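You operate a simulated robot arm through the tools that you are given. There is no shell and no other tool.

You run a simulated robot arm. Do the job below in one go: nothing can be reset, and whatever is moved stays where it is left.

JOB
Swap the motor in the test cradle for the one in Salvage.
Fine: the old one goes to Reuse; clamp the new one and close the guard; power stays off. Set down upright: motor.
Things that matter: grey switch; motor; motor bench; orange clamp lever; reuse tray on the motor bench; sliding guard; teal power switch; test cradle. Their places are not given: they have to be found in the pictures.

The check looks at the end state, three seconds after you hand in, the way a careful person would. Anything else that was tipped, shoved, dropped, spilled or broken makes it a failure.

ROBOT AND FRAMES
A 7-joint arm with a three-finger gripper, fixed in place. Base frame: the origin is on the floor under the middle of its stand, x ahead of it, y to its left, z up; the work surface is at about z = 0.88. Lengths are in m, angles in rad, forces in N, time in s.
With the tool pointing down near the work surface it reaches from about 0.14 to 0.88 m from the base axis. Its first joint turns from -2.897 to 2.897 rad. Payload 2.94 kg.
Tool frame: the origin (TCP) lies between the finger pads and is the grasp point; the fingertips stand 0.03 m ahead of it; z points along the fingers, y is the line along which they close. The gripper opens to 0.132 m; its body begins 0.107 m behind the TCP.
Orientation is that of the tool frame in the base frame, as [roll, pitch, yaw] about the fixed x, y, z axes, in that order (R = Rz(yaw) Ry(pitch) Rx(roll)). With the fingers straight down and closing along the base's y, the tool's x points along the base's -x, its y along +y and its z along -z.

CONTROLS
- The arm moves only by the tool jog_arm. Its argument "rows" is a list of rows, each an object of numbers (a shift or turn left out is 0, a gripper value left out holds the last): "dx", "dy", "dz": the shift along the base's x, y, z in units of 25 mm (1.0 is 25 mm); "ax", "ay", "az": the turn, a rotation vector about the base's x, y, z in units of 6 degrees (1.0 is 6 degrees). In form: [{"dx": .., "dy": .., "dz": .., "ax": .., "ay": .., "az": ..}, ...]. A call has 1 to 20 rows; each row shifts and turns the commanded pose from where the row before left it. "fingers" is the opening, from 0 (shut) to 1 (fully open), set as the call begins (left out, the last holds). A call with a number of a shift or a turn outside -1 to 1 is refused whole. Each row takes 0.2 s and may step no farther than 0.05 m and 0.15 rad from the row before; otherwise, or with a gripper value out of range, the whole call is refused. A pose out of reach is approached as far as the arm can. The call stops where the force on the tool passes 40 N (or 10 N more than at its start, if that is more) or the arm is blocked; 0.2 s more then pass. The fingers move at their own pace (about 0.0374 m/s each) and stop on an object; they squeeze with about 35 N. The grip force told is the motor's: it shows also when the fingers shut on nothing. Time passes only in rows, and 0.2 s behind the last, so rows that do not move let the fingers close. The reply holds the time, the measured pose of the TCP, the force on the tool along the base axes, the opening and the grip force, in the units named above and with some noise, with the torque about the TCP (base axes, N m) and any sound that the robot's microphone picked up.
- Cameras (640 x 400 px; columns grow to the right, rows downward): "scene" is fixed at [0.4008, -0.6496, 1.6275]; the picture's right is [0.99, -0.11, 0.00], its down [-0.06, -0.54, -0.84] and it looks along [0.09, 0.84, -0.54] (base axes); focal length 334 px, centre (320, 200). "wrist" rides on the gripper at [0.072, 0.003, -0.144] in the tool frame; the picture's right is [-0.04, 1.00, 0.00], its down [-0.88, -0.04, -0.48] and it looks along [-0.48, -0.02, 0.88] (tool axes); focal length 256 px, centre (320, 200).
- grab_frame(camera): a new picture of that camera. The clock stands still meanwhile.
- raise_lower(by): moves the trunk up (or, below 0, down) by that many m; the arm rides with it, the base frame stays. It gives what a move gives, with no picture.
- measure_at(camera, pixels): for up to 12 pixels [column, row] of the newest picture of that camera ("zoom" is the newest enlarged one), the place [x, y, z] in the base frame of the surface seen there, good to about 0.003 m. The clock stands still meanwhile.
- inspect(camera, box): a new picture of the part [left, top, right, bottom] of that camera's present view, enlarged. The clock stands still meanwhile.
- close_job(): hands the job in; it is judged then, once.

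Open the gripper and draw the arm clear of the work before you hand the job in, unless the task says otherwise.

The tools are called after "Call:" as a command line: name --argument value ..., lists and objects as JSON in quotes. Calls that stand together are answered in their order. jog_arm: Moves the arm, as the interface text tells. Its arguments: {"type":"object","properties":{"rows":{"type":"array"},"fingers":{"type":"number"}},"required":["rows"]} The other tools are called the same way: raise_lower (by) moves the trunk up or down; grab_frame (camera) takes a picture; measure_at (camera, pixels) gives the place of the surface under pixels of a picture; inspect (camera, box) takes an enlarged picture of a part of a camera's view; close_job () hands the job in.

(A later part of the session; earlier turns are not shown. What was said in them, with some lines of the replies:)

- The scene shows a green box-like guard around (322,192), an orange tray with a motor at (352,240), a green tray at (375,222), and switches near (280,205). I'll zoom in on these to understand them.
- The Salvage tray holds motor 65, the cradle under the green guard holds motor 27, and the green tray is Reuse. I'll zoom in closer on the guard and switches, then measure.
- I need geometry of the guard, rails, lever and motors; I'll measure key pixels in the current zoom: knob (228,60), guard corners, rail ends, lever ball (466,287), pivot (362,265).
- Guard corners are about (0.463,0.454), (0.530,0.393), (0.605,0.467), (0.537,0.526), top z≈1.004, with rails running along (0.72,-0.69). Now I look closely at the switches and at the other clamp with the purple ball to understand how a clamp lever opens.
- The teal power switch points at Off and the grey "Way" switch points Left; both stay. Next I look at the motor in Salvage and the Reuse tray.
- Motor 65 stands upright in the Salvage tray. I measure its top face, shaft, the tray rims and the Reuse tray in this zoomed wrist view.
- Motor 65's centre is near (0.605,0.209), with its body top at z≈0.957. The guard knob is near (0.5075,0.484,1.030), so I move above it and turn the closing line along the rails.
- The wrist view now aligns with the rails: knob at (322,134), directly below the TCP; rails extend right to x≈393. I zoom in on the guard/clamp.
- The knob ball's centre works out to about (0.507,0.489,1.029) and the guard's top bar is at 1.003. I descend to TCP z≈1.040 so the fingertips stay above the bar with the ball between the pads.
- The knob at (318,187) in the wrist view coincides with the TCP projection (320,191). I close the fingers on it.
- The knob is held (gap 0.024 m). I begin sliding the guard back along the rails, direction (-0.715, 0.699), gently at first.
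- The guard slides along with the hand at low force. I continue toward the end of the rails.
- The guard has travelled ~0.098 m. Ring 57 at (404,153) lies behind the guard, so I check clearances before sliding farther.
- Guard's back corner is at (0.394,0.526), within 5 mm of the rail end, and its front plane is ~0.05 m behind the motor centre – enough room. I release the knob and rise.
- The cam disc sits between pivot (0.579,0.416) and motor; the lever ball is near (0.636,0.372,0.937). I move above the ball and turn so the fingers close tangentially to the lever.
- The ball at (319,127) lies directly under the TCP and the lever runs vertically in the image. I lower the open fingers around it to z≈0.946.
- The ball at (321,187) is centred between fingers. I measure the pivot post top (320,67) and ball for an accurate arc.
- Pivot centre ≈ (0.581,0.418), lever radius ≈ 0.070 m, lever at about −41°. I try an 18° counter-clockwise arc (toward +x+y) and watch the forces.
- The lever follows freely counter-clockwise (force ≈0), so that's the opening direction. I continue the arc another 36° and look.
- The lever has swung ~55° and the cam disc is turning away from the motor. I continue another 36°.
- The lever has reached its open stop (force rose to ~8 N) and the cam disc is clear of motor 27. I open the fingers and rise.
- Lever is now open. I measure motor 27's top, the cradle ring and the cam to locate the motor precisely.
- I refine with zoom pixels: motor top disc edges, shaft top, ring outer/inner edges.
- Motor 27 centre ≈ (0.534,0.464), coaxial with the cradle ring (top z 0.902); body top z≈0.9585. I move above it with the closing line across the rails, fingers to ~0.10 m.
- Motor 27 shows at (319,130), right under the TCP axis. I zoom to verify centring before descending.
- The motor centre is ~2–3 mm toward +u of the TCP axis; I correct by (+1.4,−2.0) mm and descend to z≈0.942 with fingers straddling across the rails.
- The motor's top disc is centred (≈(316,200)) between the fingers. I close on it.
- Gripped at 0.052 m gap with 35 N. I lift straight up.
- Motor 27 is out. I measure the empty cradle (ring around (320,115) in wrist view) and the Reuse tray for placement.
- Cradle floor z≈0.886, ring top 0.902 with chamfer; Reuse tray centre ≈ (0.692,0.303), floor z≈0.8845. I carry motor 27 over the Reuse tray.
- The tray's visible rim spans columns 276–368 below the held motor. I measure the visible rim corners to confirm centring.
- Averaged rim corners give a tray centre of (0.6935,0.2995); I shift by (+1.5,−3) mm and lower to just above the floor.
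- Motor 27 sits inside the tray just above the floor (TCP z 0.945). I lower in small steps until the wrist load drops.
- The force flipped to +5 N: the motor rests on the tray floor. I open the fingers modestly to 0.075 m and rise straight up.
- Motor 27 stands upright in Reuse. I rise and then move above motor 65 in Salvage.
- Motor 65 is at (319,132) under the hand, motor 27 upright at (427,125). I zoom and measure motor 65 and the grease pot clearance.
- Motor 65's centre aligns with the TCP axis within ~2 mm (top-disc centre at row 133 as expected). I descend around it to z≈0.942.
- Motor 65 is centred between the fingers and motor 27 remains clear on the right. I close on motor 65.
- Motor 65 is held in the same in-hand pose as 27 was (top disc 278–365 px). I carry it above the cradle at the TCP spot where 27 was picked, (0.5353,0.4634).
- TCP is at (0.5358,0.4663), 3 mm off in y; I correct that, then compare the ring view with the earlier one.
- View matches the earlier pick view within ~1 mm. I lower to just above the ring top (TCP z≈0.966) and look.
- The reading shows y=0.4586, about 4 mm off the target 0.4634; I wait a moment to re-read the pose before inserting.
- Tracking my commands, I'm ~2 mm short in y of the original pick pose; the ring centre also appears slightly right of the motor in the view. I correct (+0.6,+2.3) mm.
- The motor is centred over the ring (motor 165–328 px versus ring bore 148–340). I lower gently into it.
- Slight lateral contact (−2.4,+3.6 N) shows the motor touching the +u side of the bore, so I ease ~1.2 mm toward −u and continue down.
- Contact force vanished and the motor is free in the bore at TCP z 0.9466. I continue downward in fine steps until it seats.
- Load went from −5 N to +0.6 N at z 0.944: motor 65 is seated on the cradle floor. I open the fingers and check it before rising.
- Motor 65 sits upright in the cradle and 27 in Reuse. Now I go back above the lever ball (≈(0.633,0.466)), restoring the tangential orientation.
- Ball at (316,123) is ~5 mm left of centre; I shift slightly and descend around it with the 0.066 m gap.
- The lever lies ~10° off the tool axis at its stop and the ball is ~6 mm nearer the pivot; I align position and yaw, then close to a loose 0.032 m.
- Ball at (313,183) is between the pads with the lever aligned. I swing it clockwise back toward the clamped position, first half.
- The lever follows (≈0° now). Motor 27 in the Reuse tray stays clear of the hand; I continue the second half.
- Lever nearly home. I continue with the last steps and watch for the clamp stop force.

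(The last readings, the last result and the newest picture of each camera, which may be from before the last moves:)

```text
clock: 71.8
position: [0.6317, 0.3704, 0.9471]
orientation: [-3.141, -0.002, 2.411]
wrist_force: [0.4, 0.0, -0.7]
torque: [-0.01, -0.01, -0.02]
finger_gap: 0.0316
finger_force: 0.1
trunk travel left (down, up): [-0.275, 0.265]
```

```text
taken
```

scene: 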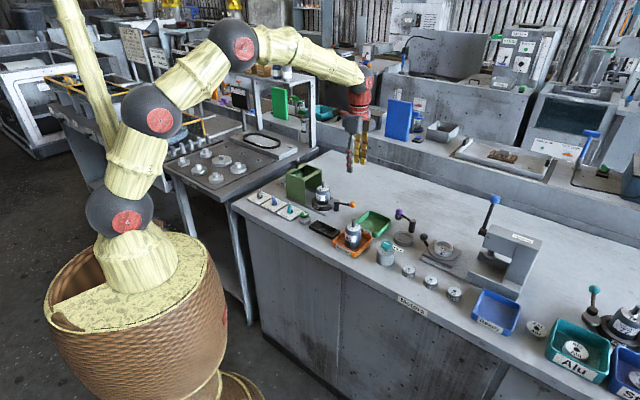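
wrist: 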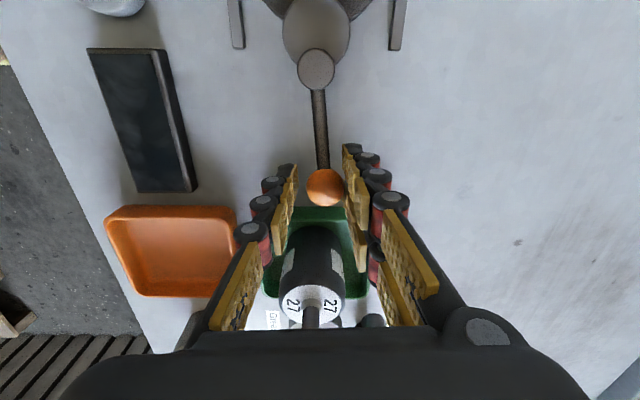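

Lever is back near its original angle but no stop is felt yet. I push on in 3° steps to feel the clamp's end stop.

Call:
jog_arm --rows '[{"dx": -0.1, "dy": -0.106, "az": -0.5}, {}]' --fingers 0.24

Call:
jog_arm --rows '[{"dx": -0.106, "dy": -0.1, "az": -0.5}, {}]' --fingers 0.24

Call:
grab_frame --camera "wrist"

```text
clock: 72.4
position: [0.6289, 0.3697, 0.9459]
orientation: [-3.141, 0.001, 2.361]
wrist_force: [1.7, 4.9, -0.6]
torque: [0.06, -0.04, 0.06]
finger_gap: 0.0351
finger_force: 2.4
trunk travel left (down, up): [-0.275, 0.265]
```

```text
clock: 73.0
position: [0.6284, 0.3675, 0.947]
orientation: [-3.14, -0.001, 2.309]
wrist_force: [6.6, 10.2, -1.3]
torque: [0.15, -0.06, 0.13]
finger_gap: 0.0398
finger_force: 5.8
trunk travel left (down, up): [-0.275, 0.265]
```

```text
taken
```

wrist: 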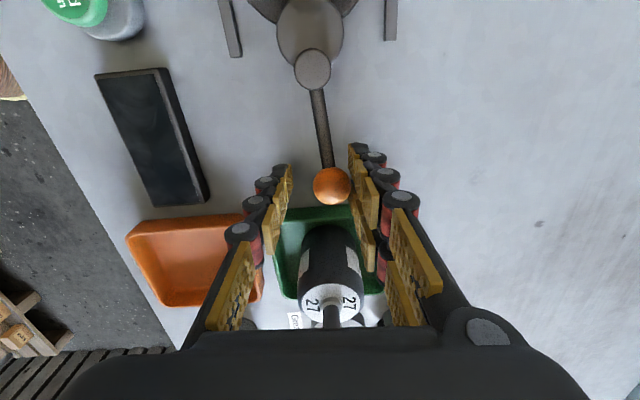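

The force climbed to ~12 N against a firm stop: the clamp is closed. I back off slightly, open the fingers and rise.

Call:
jog_arm --rows '[{"dx": 0.13, "dy": 0.13, "az": 0.6}, {}, {}, {}]' --fingers 0.5

Call:
jog_arm --rows '[{"dz": 0.5}, {"dz": 1}, {"dz": 1}, {"dz": 1}, {"dz": 1}, {"dz": 1}, {"dz": 1}, {"dz": 0.5}, {}]' --fingers 0.5

Call:
grab_frame --camera "wrist"

Call:
inspect --camera "scene" --box '[295, 170, 365, 222]'

```text
clock: 74.0
position: [0.6295, 0.3682, 0.9466]
orientation: [3.139, -0.001, 2.373]
wrist_force: [0.1, -0.3, -0.5]
torque: [-0.02, 0.01, 0.03]
finger_gap: 0.0659
finger_force: 0.1
trunk travel left (down, up): [-0.275, 0.265]
```

```text
clock: 76.0
position: [0.6306, 0.3691, 1.1219]
orientation: [3.141, 0.001, 2.373]
wrist_force: [-0.4, 0.2, 0.4]
torque: [0.04, -0.05, 0.01]
finger_gap: 0.0659
finger_force: 0.1
trunk travel left (down, up): [-0.275, 0.265]
```

```text
taken
```

wrist: 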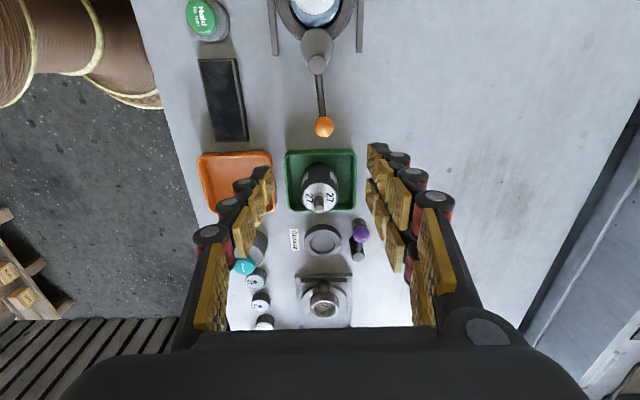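

```text
7.69 times, centred on (330, 196) of scene
```

zoom: 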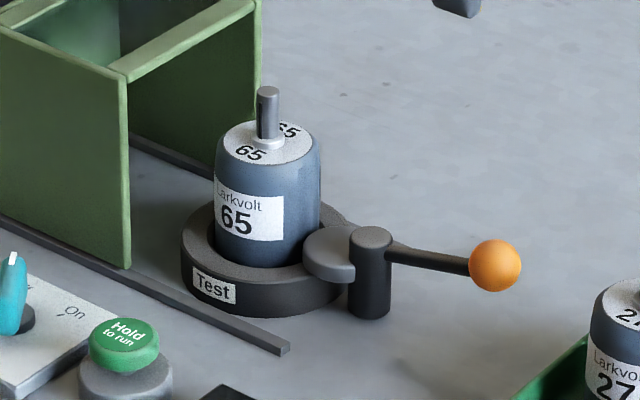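

The clamp looks just as it originally did. I verify the lever ball position against the original surface reading (0.6356,0.3605,0.944), plus motor position and guard knob.

Call:
measure_at --camera "zoom" --pixels '[[497, 267], [371, 237], [268, 92], [425, 258], [280, 130], [240, 155]]'

Call:
inspect --camera "scene" --box '[270, 150, 350, 200]'

Call:
measure_at --camera "zoom" --pixels '[[170, 145], [300, 50], [200, 140]]'

```text
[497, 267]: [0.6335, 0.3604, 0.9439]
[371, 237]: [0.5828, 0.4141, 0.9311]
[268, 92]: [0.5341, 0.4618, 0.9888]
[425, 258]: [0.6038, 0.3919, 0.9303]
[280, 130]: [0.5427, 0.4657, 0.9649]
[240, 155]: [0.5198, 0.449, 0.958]
```

```text
8.00 times, centred on (310, 175) of scene
```

zoom: 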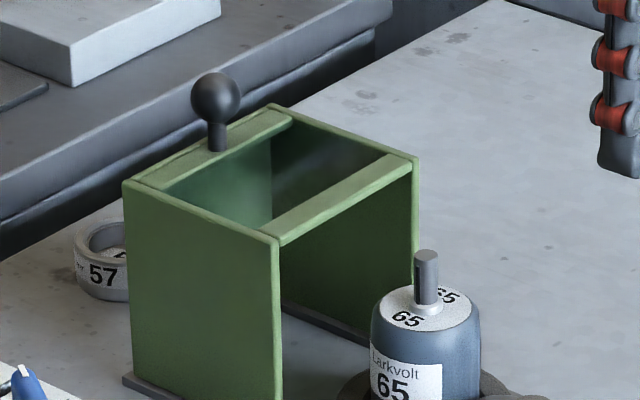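

```text
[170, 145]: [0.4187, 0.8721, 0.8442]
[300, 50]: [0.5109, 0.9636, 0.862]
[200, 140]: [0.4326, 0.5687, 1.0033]
```

The lever ball is back at its original position. Next I return to the guard knob at about (0.437,0.557) with the closing line along the rails.

Call:
jog_arm --rows '[{"dx": -0.516, "dy": 0.501, "az": 1}, {"dx": -0.516, "dy": 0.501, "az": 1}, {"dx": -0.516, "dy": 0.501, "az": 1}, {"dx": -0.516, "dy": 0.501, "az": 1}, {"dx": -0.516, "dy": 0.501, "az": 1}, {"dx": -0.516, "dy": 0.501, "az": 1}, {"dx": -0.516, "dy": 0.501, "az": 1}, {"dx": -0.516, "dy": 0.501, "az": 1}, {"dx": -0.516, "dy": 0.501, "az": 1}, {"dx": -0.516, "dy": 0.501, "az": 1}, {"dx": -0.516, "dy": 0.501, "az": 1}, {"dx": -0.516, "dy": 0.501, "az": 1}, {"dx": -0.516, "dy": 0.501, "az": 1}, {"dx": -0.516, "dy": 0.501, "az": 1}, {"dx": -0.516, "dy": 0.501, "az": 1}, {}]' --fingers 0.75

Call:
grab_frame --camera "wrist"

Call:
grab_frame --camera "scene"

```text
clock: 79.4
position: [0.4376, 0.5589, 1.1224]
orientation: [-3.141, 0.002, -2.342]
wrist_force: [0.1, 0.1, -0.8]
torque: [0.0, 0.03, 0.0]
finger_gap: 0.0986
finger_force: 0.1
trunk travel left (down, up): [-0.275, 0.265]
```

```text
taken
```

wrist: 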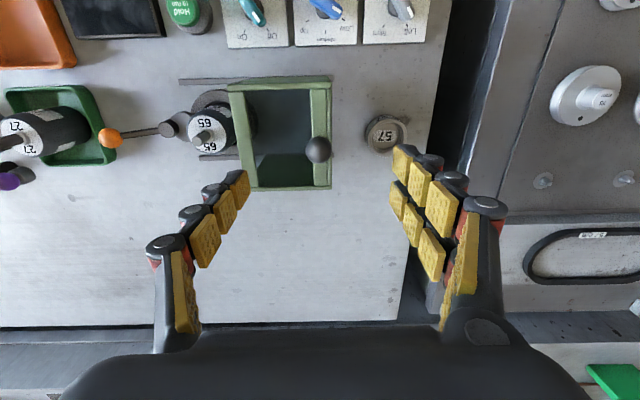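

```text
taken
```

scene: 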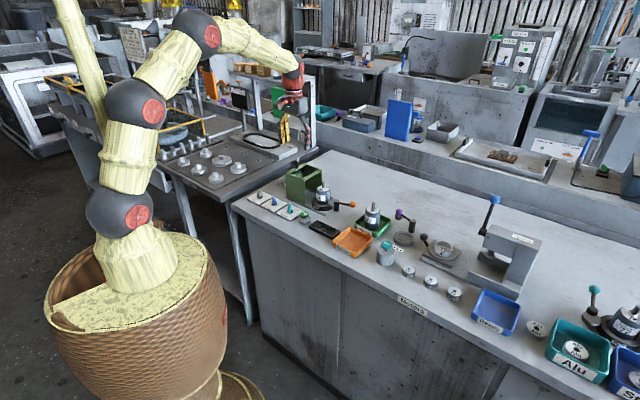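

Knob at (318,150) is within ~3 mm of the TCP axis; I correct slightly and descend to z≈1.040.

Call:
jog_arm --rows '[{"dx": 0.11, "dy": 0.03, "dz": -0.8}, {"dz": -0.9}, {"dz": -0.9}, {"dz": -0.69}, {}]' --fingers 0.75

Call:
grab_frame --camera "wrist"

```text
clock: 80.6
position: [0.4413, 0.5581, 1.0418]
orientation: [-3.142, 0.0, -2.34]
wrist_force: [1.0, 0.4, -0.4]
torque: [0.0, 0.01, -0.05]
finger_gap: 0.099
finger_force: 0.1
trunk travel left (down, up): [-0.275, 0.265]
```

```text
taken
```

wrist: 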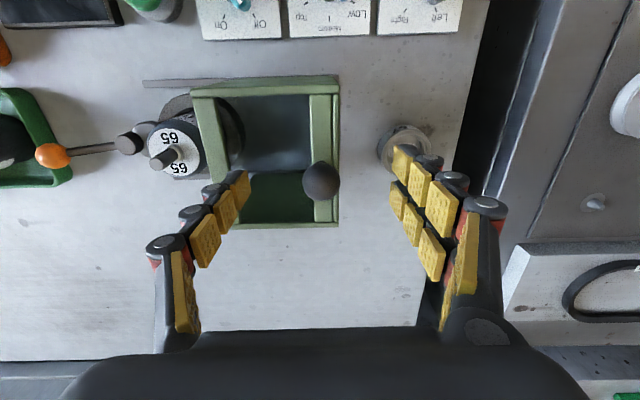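

The knob appears at (320,181), versus (318,187) at the first grasp, so I move ~3.5 mm toward −v and then close.

Call:
jog_arm --rows '[{"dx": -0.1, "dy": -0.1, "dz": -0.05}, {}]' --fingers 0.75

Call:
jog_arm --rows '[{}, {}, {}, {}, {}, {}, {}, {}]' --fingers 0

Call:
grab_frame --camera "wrist"

Call:
inspect --camera "scene" --box '[250, 120, 390, 225]'

```text
clock: 81.2
position: [0.4384, 0.5551, 1.0407]
orientation: [3.141, 0.0, -2.341]
wrist_force: [0.0, -0.3, 0.9]
torque: [0.0, 0.01, 0.03]
finger_gap: 0.0991
finger_force: 0.1
trunk travel left (down, up): [-0.275, 0.265]
```

```text
clock: 83.0
position: [0.4388, 0.5567, 1.0399]
orientation: [3.141, 0.001, -2.339]
wrist_force: [0.0, 0.0, -1.8]
torque: [0.06, -0.03, 0.09]
finger_gap: 0.024
finger_force: 44.8
trunk travel left (down, up): [-0.275, 0.265]
```

```text
taken
```

wrist: 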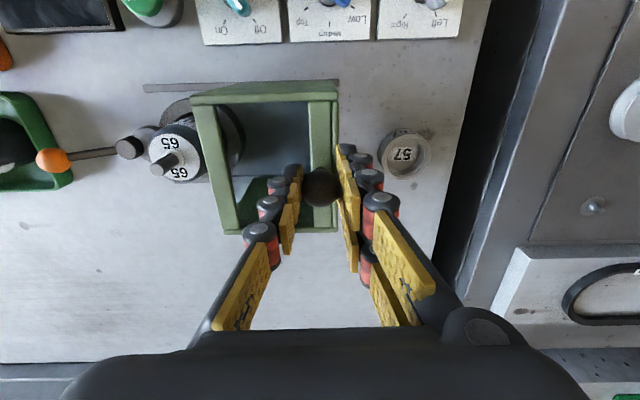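

```text
3.81 times, centred on (320, 172) of scene
```

zoom: 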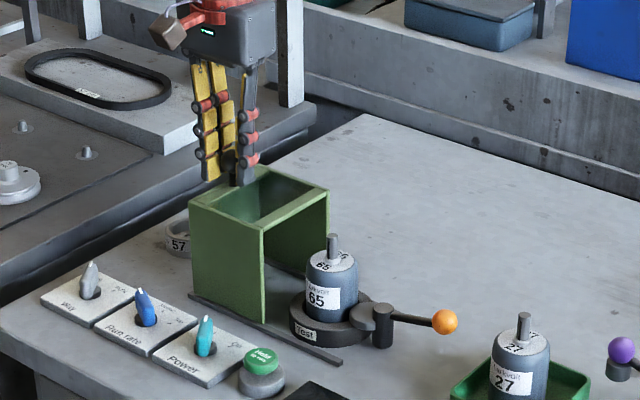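

Knob is gripped and guard geometry matches the earlier state. I slide the guard forward along +u, most of the way.

Call:
jog_arm --rows '[{"dx": 0.29, "dy": -0.284}, {"dx": 0.29, "dy": -0.284}, {"dx": 0.29, "dy": -0.284}, {"dx": 0.29, "dy": -0.284}, {"dx": 0.29, "dy": -0.284}, {"dx": 0.29, "dy": -0.284}, {"dx": 0.29, "dy": -0.284}, {"dx": 0.29, "dy": -0.284}]' --fingers 0

Call:
grab_frame --camera "wrist"

Call:
inspect --camera "scene" --box '[270, 120, 390, 220]'

```text
clock: 84.8
position: [0.4957, 0.4983, 1.0395]
orientation: [-3.14, 0.001, -2.34]
wrist_force: [7.5, 4.2, 9.6]
torque: [-0.27, 0.48, 0.05]
finger_gap: 0.024
finger_force: 45.5
trunk travel left (down, up): [-0.275, 0.265]
```

```text
taken
```

wrist: 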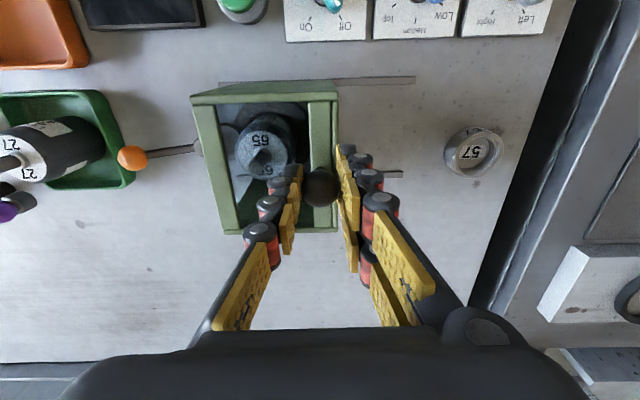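

```text
4.00 times, centred on (330, 170) of scene
```

zoom: 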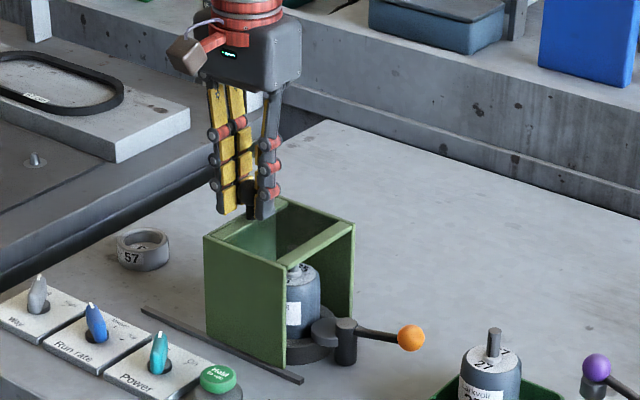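

Remaining ≈14 mm to the original closed position, with a small side load (+v). I finish the slide, steering slightly toward +v.

Call:
jog_arm --rows '[{"dx": 0.2, "dy": -0.14}, {"dx": 0.2, "dy": -0.18}, {}]' --fingers 0

```text
clock: 85.6
position: [0.5045, 0.4907, 1.0397]
orientation: [3.141, 0.0, -2.342]
wrist_force: [-2.3, -4.1, 16.3]
torque: [-0.27, 0.27, 0.0]
finger_gap: 0.0239
finger_force: 45.5
trunk travel left (down, up): [-0.275, 0.265]
```

Remaining ~2.5 mm; I make small steps to reach the closed stop.

Call:
jog_arm --rows '[{"dx": 0.06, "dy": -0.055}, {"dx": 0.06, "dy": -0.055}, {}]' --fingers 0

Call:
inspect --camera "scene" --box '[295, 160, 365, 222]'

Call:
measure_at --camera "zoom" --pixels '[[392, 113], [288, 182], [158, 136], [288, 354], [283, 335]]'

```text
clock: 86.4
position: [0.5081, 0.4875, 1.0396]
orientation: [3.141, 0.001, -2.342]
wrist_force: [-6.9, -5.3, 13.0]
torque: [0.11, -0.13, 0.08]
finger_gap: 0.024
finger_force: 44.9
trunk travel left (down, up): [-0.275, 0.265]
```

```text
6.45 times, centred on (330, 191) of scene
```

zoom: 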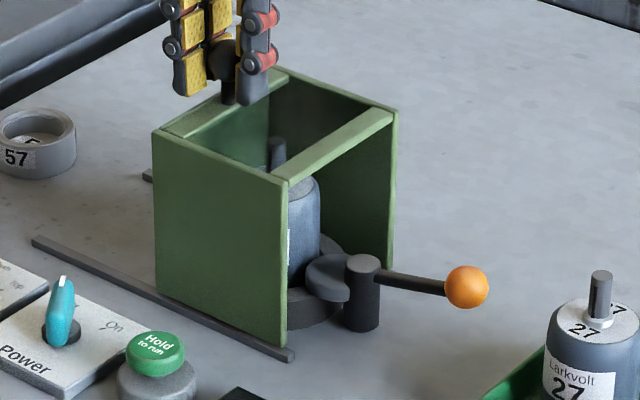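

```text
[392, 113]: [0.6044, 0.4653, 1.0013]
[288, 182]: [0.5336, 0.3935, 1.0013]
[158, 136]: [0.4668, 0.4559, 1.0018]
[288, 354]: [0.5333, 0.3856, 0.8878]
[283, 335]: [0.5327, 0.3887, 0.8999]
```

The picture matches the original closed guard (corner at (288,182)). I push a further 2 mm to confirm it is against its stop.

Call:
jog_arm --rows '[{"dx": 0.08, "dy": -0.02}, {}]' --fingers 0

Call:
inspect --camera "scene" --box '[295, 160, 365, 222]'

```text
clock: 87.0
position: [0.5071, 0.4875, 1.0392]
orientation: [-3.141, -0.002, -2.34]
wrist_force: [-24.2, 1.8, 10.4]
torque: [0.08, 0.29, 0.16]
finger_gap: 0.0242
finger_force: 45.2
trunk travel left (down, up): [-0.275, 0.265]
```

```text
6.45 times, centred on (330, 191) of scene
```

zoom: 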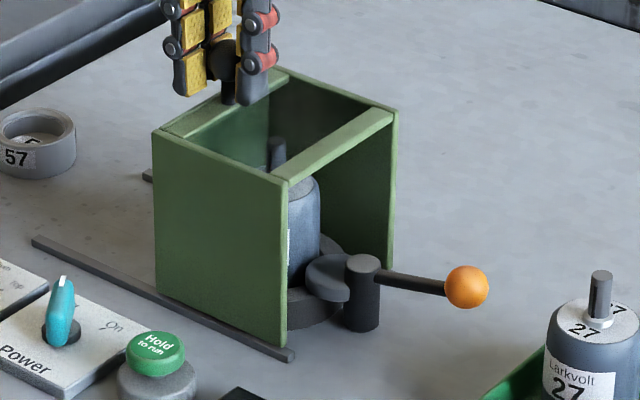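

The guard is against its stop (≈19 N along the slide). I relax the push a little, then open the fingers to release the knob.

Call:
jog_arm --rows '[{"dx": -0.06, "dy": 0.02}, {}]' --fingers 0

Call:
jog_arm --rows '[{}, {}, {}, {}, {}, {}]' --fingers 0.7

Call:
inspect --camera "scene" --box '[270, 120, 390, 220]'

```text
clock: 87.6
position: [0.5074, 0.4885, 1.0397]
orientation: [-3.14, -0.001, -2.342]
wrist_force: [-19.5, 1.3, 6.1]
torque: [-0.09, 0.37, 0.0]
finger_gap: 0.024
finger_force: 44.5
trunk travel left (down, up): [-0.275, 0.265]
```

```text
clock: 89.0
position: [0.5085, 0.4875, 1.0377]
orientation: [-3.141, -0.001, -2.339]
wrist_force: [0.3, 0.0, 0.0]
torque: [0.03, -0.03, 0.02]
finger_gap: 0.0923
finger_force: 0.0
trunk travel left (down, up): [-0.275, 0.265]
```

```text
4.00 times, centred on (330, 170) of scene
```

zoom: 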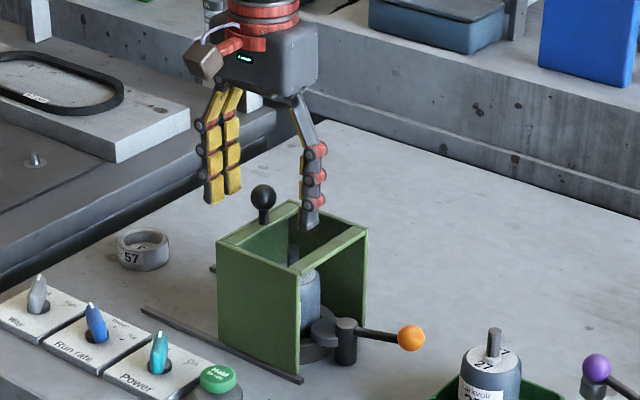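

The knob is free and the guard is closed. I rise straight up and retreat toward the starting pose with the gripper open.

Call:
jog_arm --rows '[{"dz": 0.5}, {"dz": 1}, {"dz": 1}, {"dz": 1}, {"dz": 1}, {"dz": 1}, {"dz": 1}, {"dz": 0.5}, {}]' --fingers 0.75

Call:
jog_arm --rows '[{"dx": -0.176, "dy": -0.889, "az": -0.958}, {"dx": -0.176, "dy": -0.889, "az": -0.958}, {"dx": -0.176, "dy": -0.889, "az": -0.958}, {"dx": -0.176, "dy": -0.889, "az": -0.958}, {"dx": -0.176, "dy": -0.889, "az": -0.958}, {"dx": -0.176, "dy": -0.889, "az": -0.958}, {"dx": -0.176, "dy": -0.889, "az": -0.958}, {"dx": -0.176, "dy": -0.889, "az": -0.958}, {}]' --fingers 1

Call:
grab_frame --camera "scene"

Call:
grab_frame --camera "wrist"

Call:
inspect --camera "scene" --box '[230, 150, 430, 275]'

```text
clock: 91.0
position: [0.5082, 0.4894, 1.213]
orientation: [3.141, -0.002, -2.339]
wrist_force: [-0.6, 0.4, 0.2]
torque: [0.02, -0.01, -0.01]
finger_gap: 0.0991
finger_force: 0.1
trunk travel left (down, up): [-0.275, 0.265]
```

```text
clock: 93.0
position: [0.4724, 0.309, 1.2128]
orientation: [-3.141, 0.0, 3.138]
wrist_force: [0.9, 0.0, -0.6]
torque: [-0.02, -0.02, -0.03]
finger_gap: 0.1318
finger_force: 0.1
trunk travel left (down, up): [-0.275, 0.265]
```

```text
taken
```

scene: 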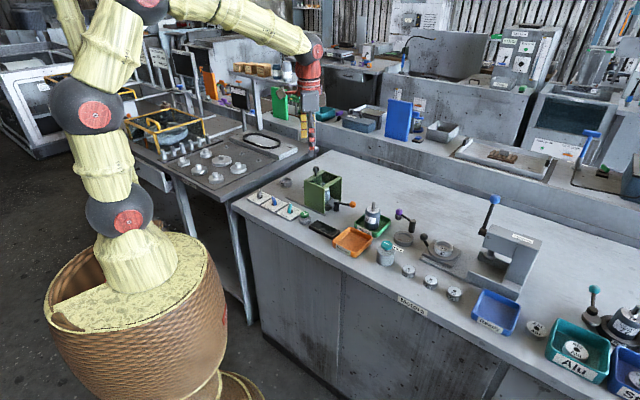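

```text
taken
```

wrist: 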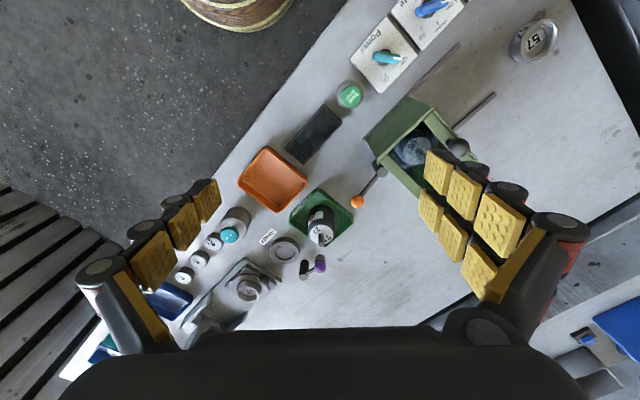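

```text
3.20 times, centred on (330, 212) of scene
```

zoom: 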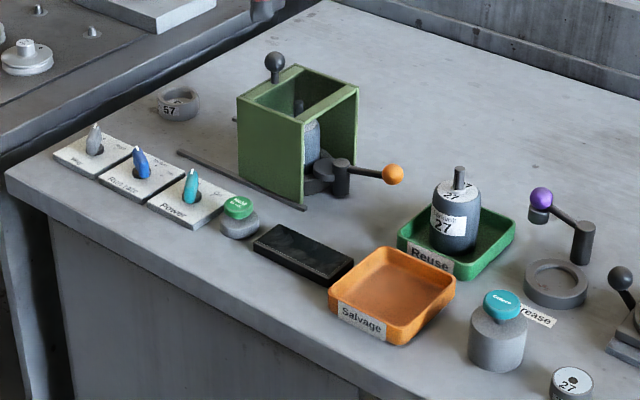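

The final view shows motor 65 in the cradle with the lever clamped and the guard closed. Motor 27 is upright in Reuse, Salvage is empty, and all the switches are unchanged (Power off). The gripper is open and clear of the work, so I hand in.

Call:
close_job

```text
The job is handed in.
```

I swapped the motors and handed the job in. The check hasn't reported a result yet.

- **Old motor (27):** standing upright in the Reuse tray.
- **New motor (65):** seated upright in the test cradle and clamped. I pushed the orange lever until it hit its stop, back where it was at the start.
- **Guard:** closed and pushed against its stop.
- **Switches:** the teal power switch is still at Off, and I didn't touch the grey switch.

In the last pictures nothing else had been moved or tipped. The gripper is open and clear of the bench.
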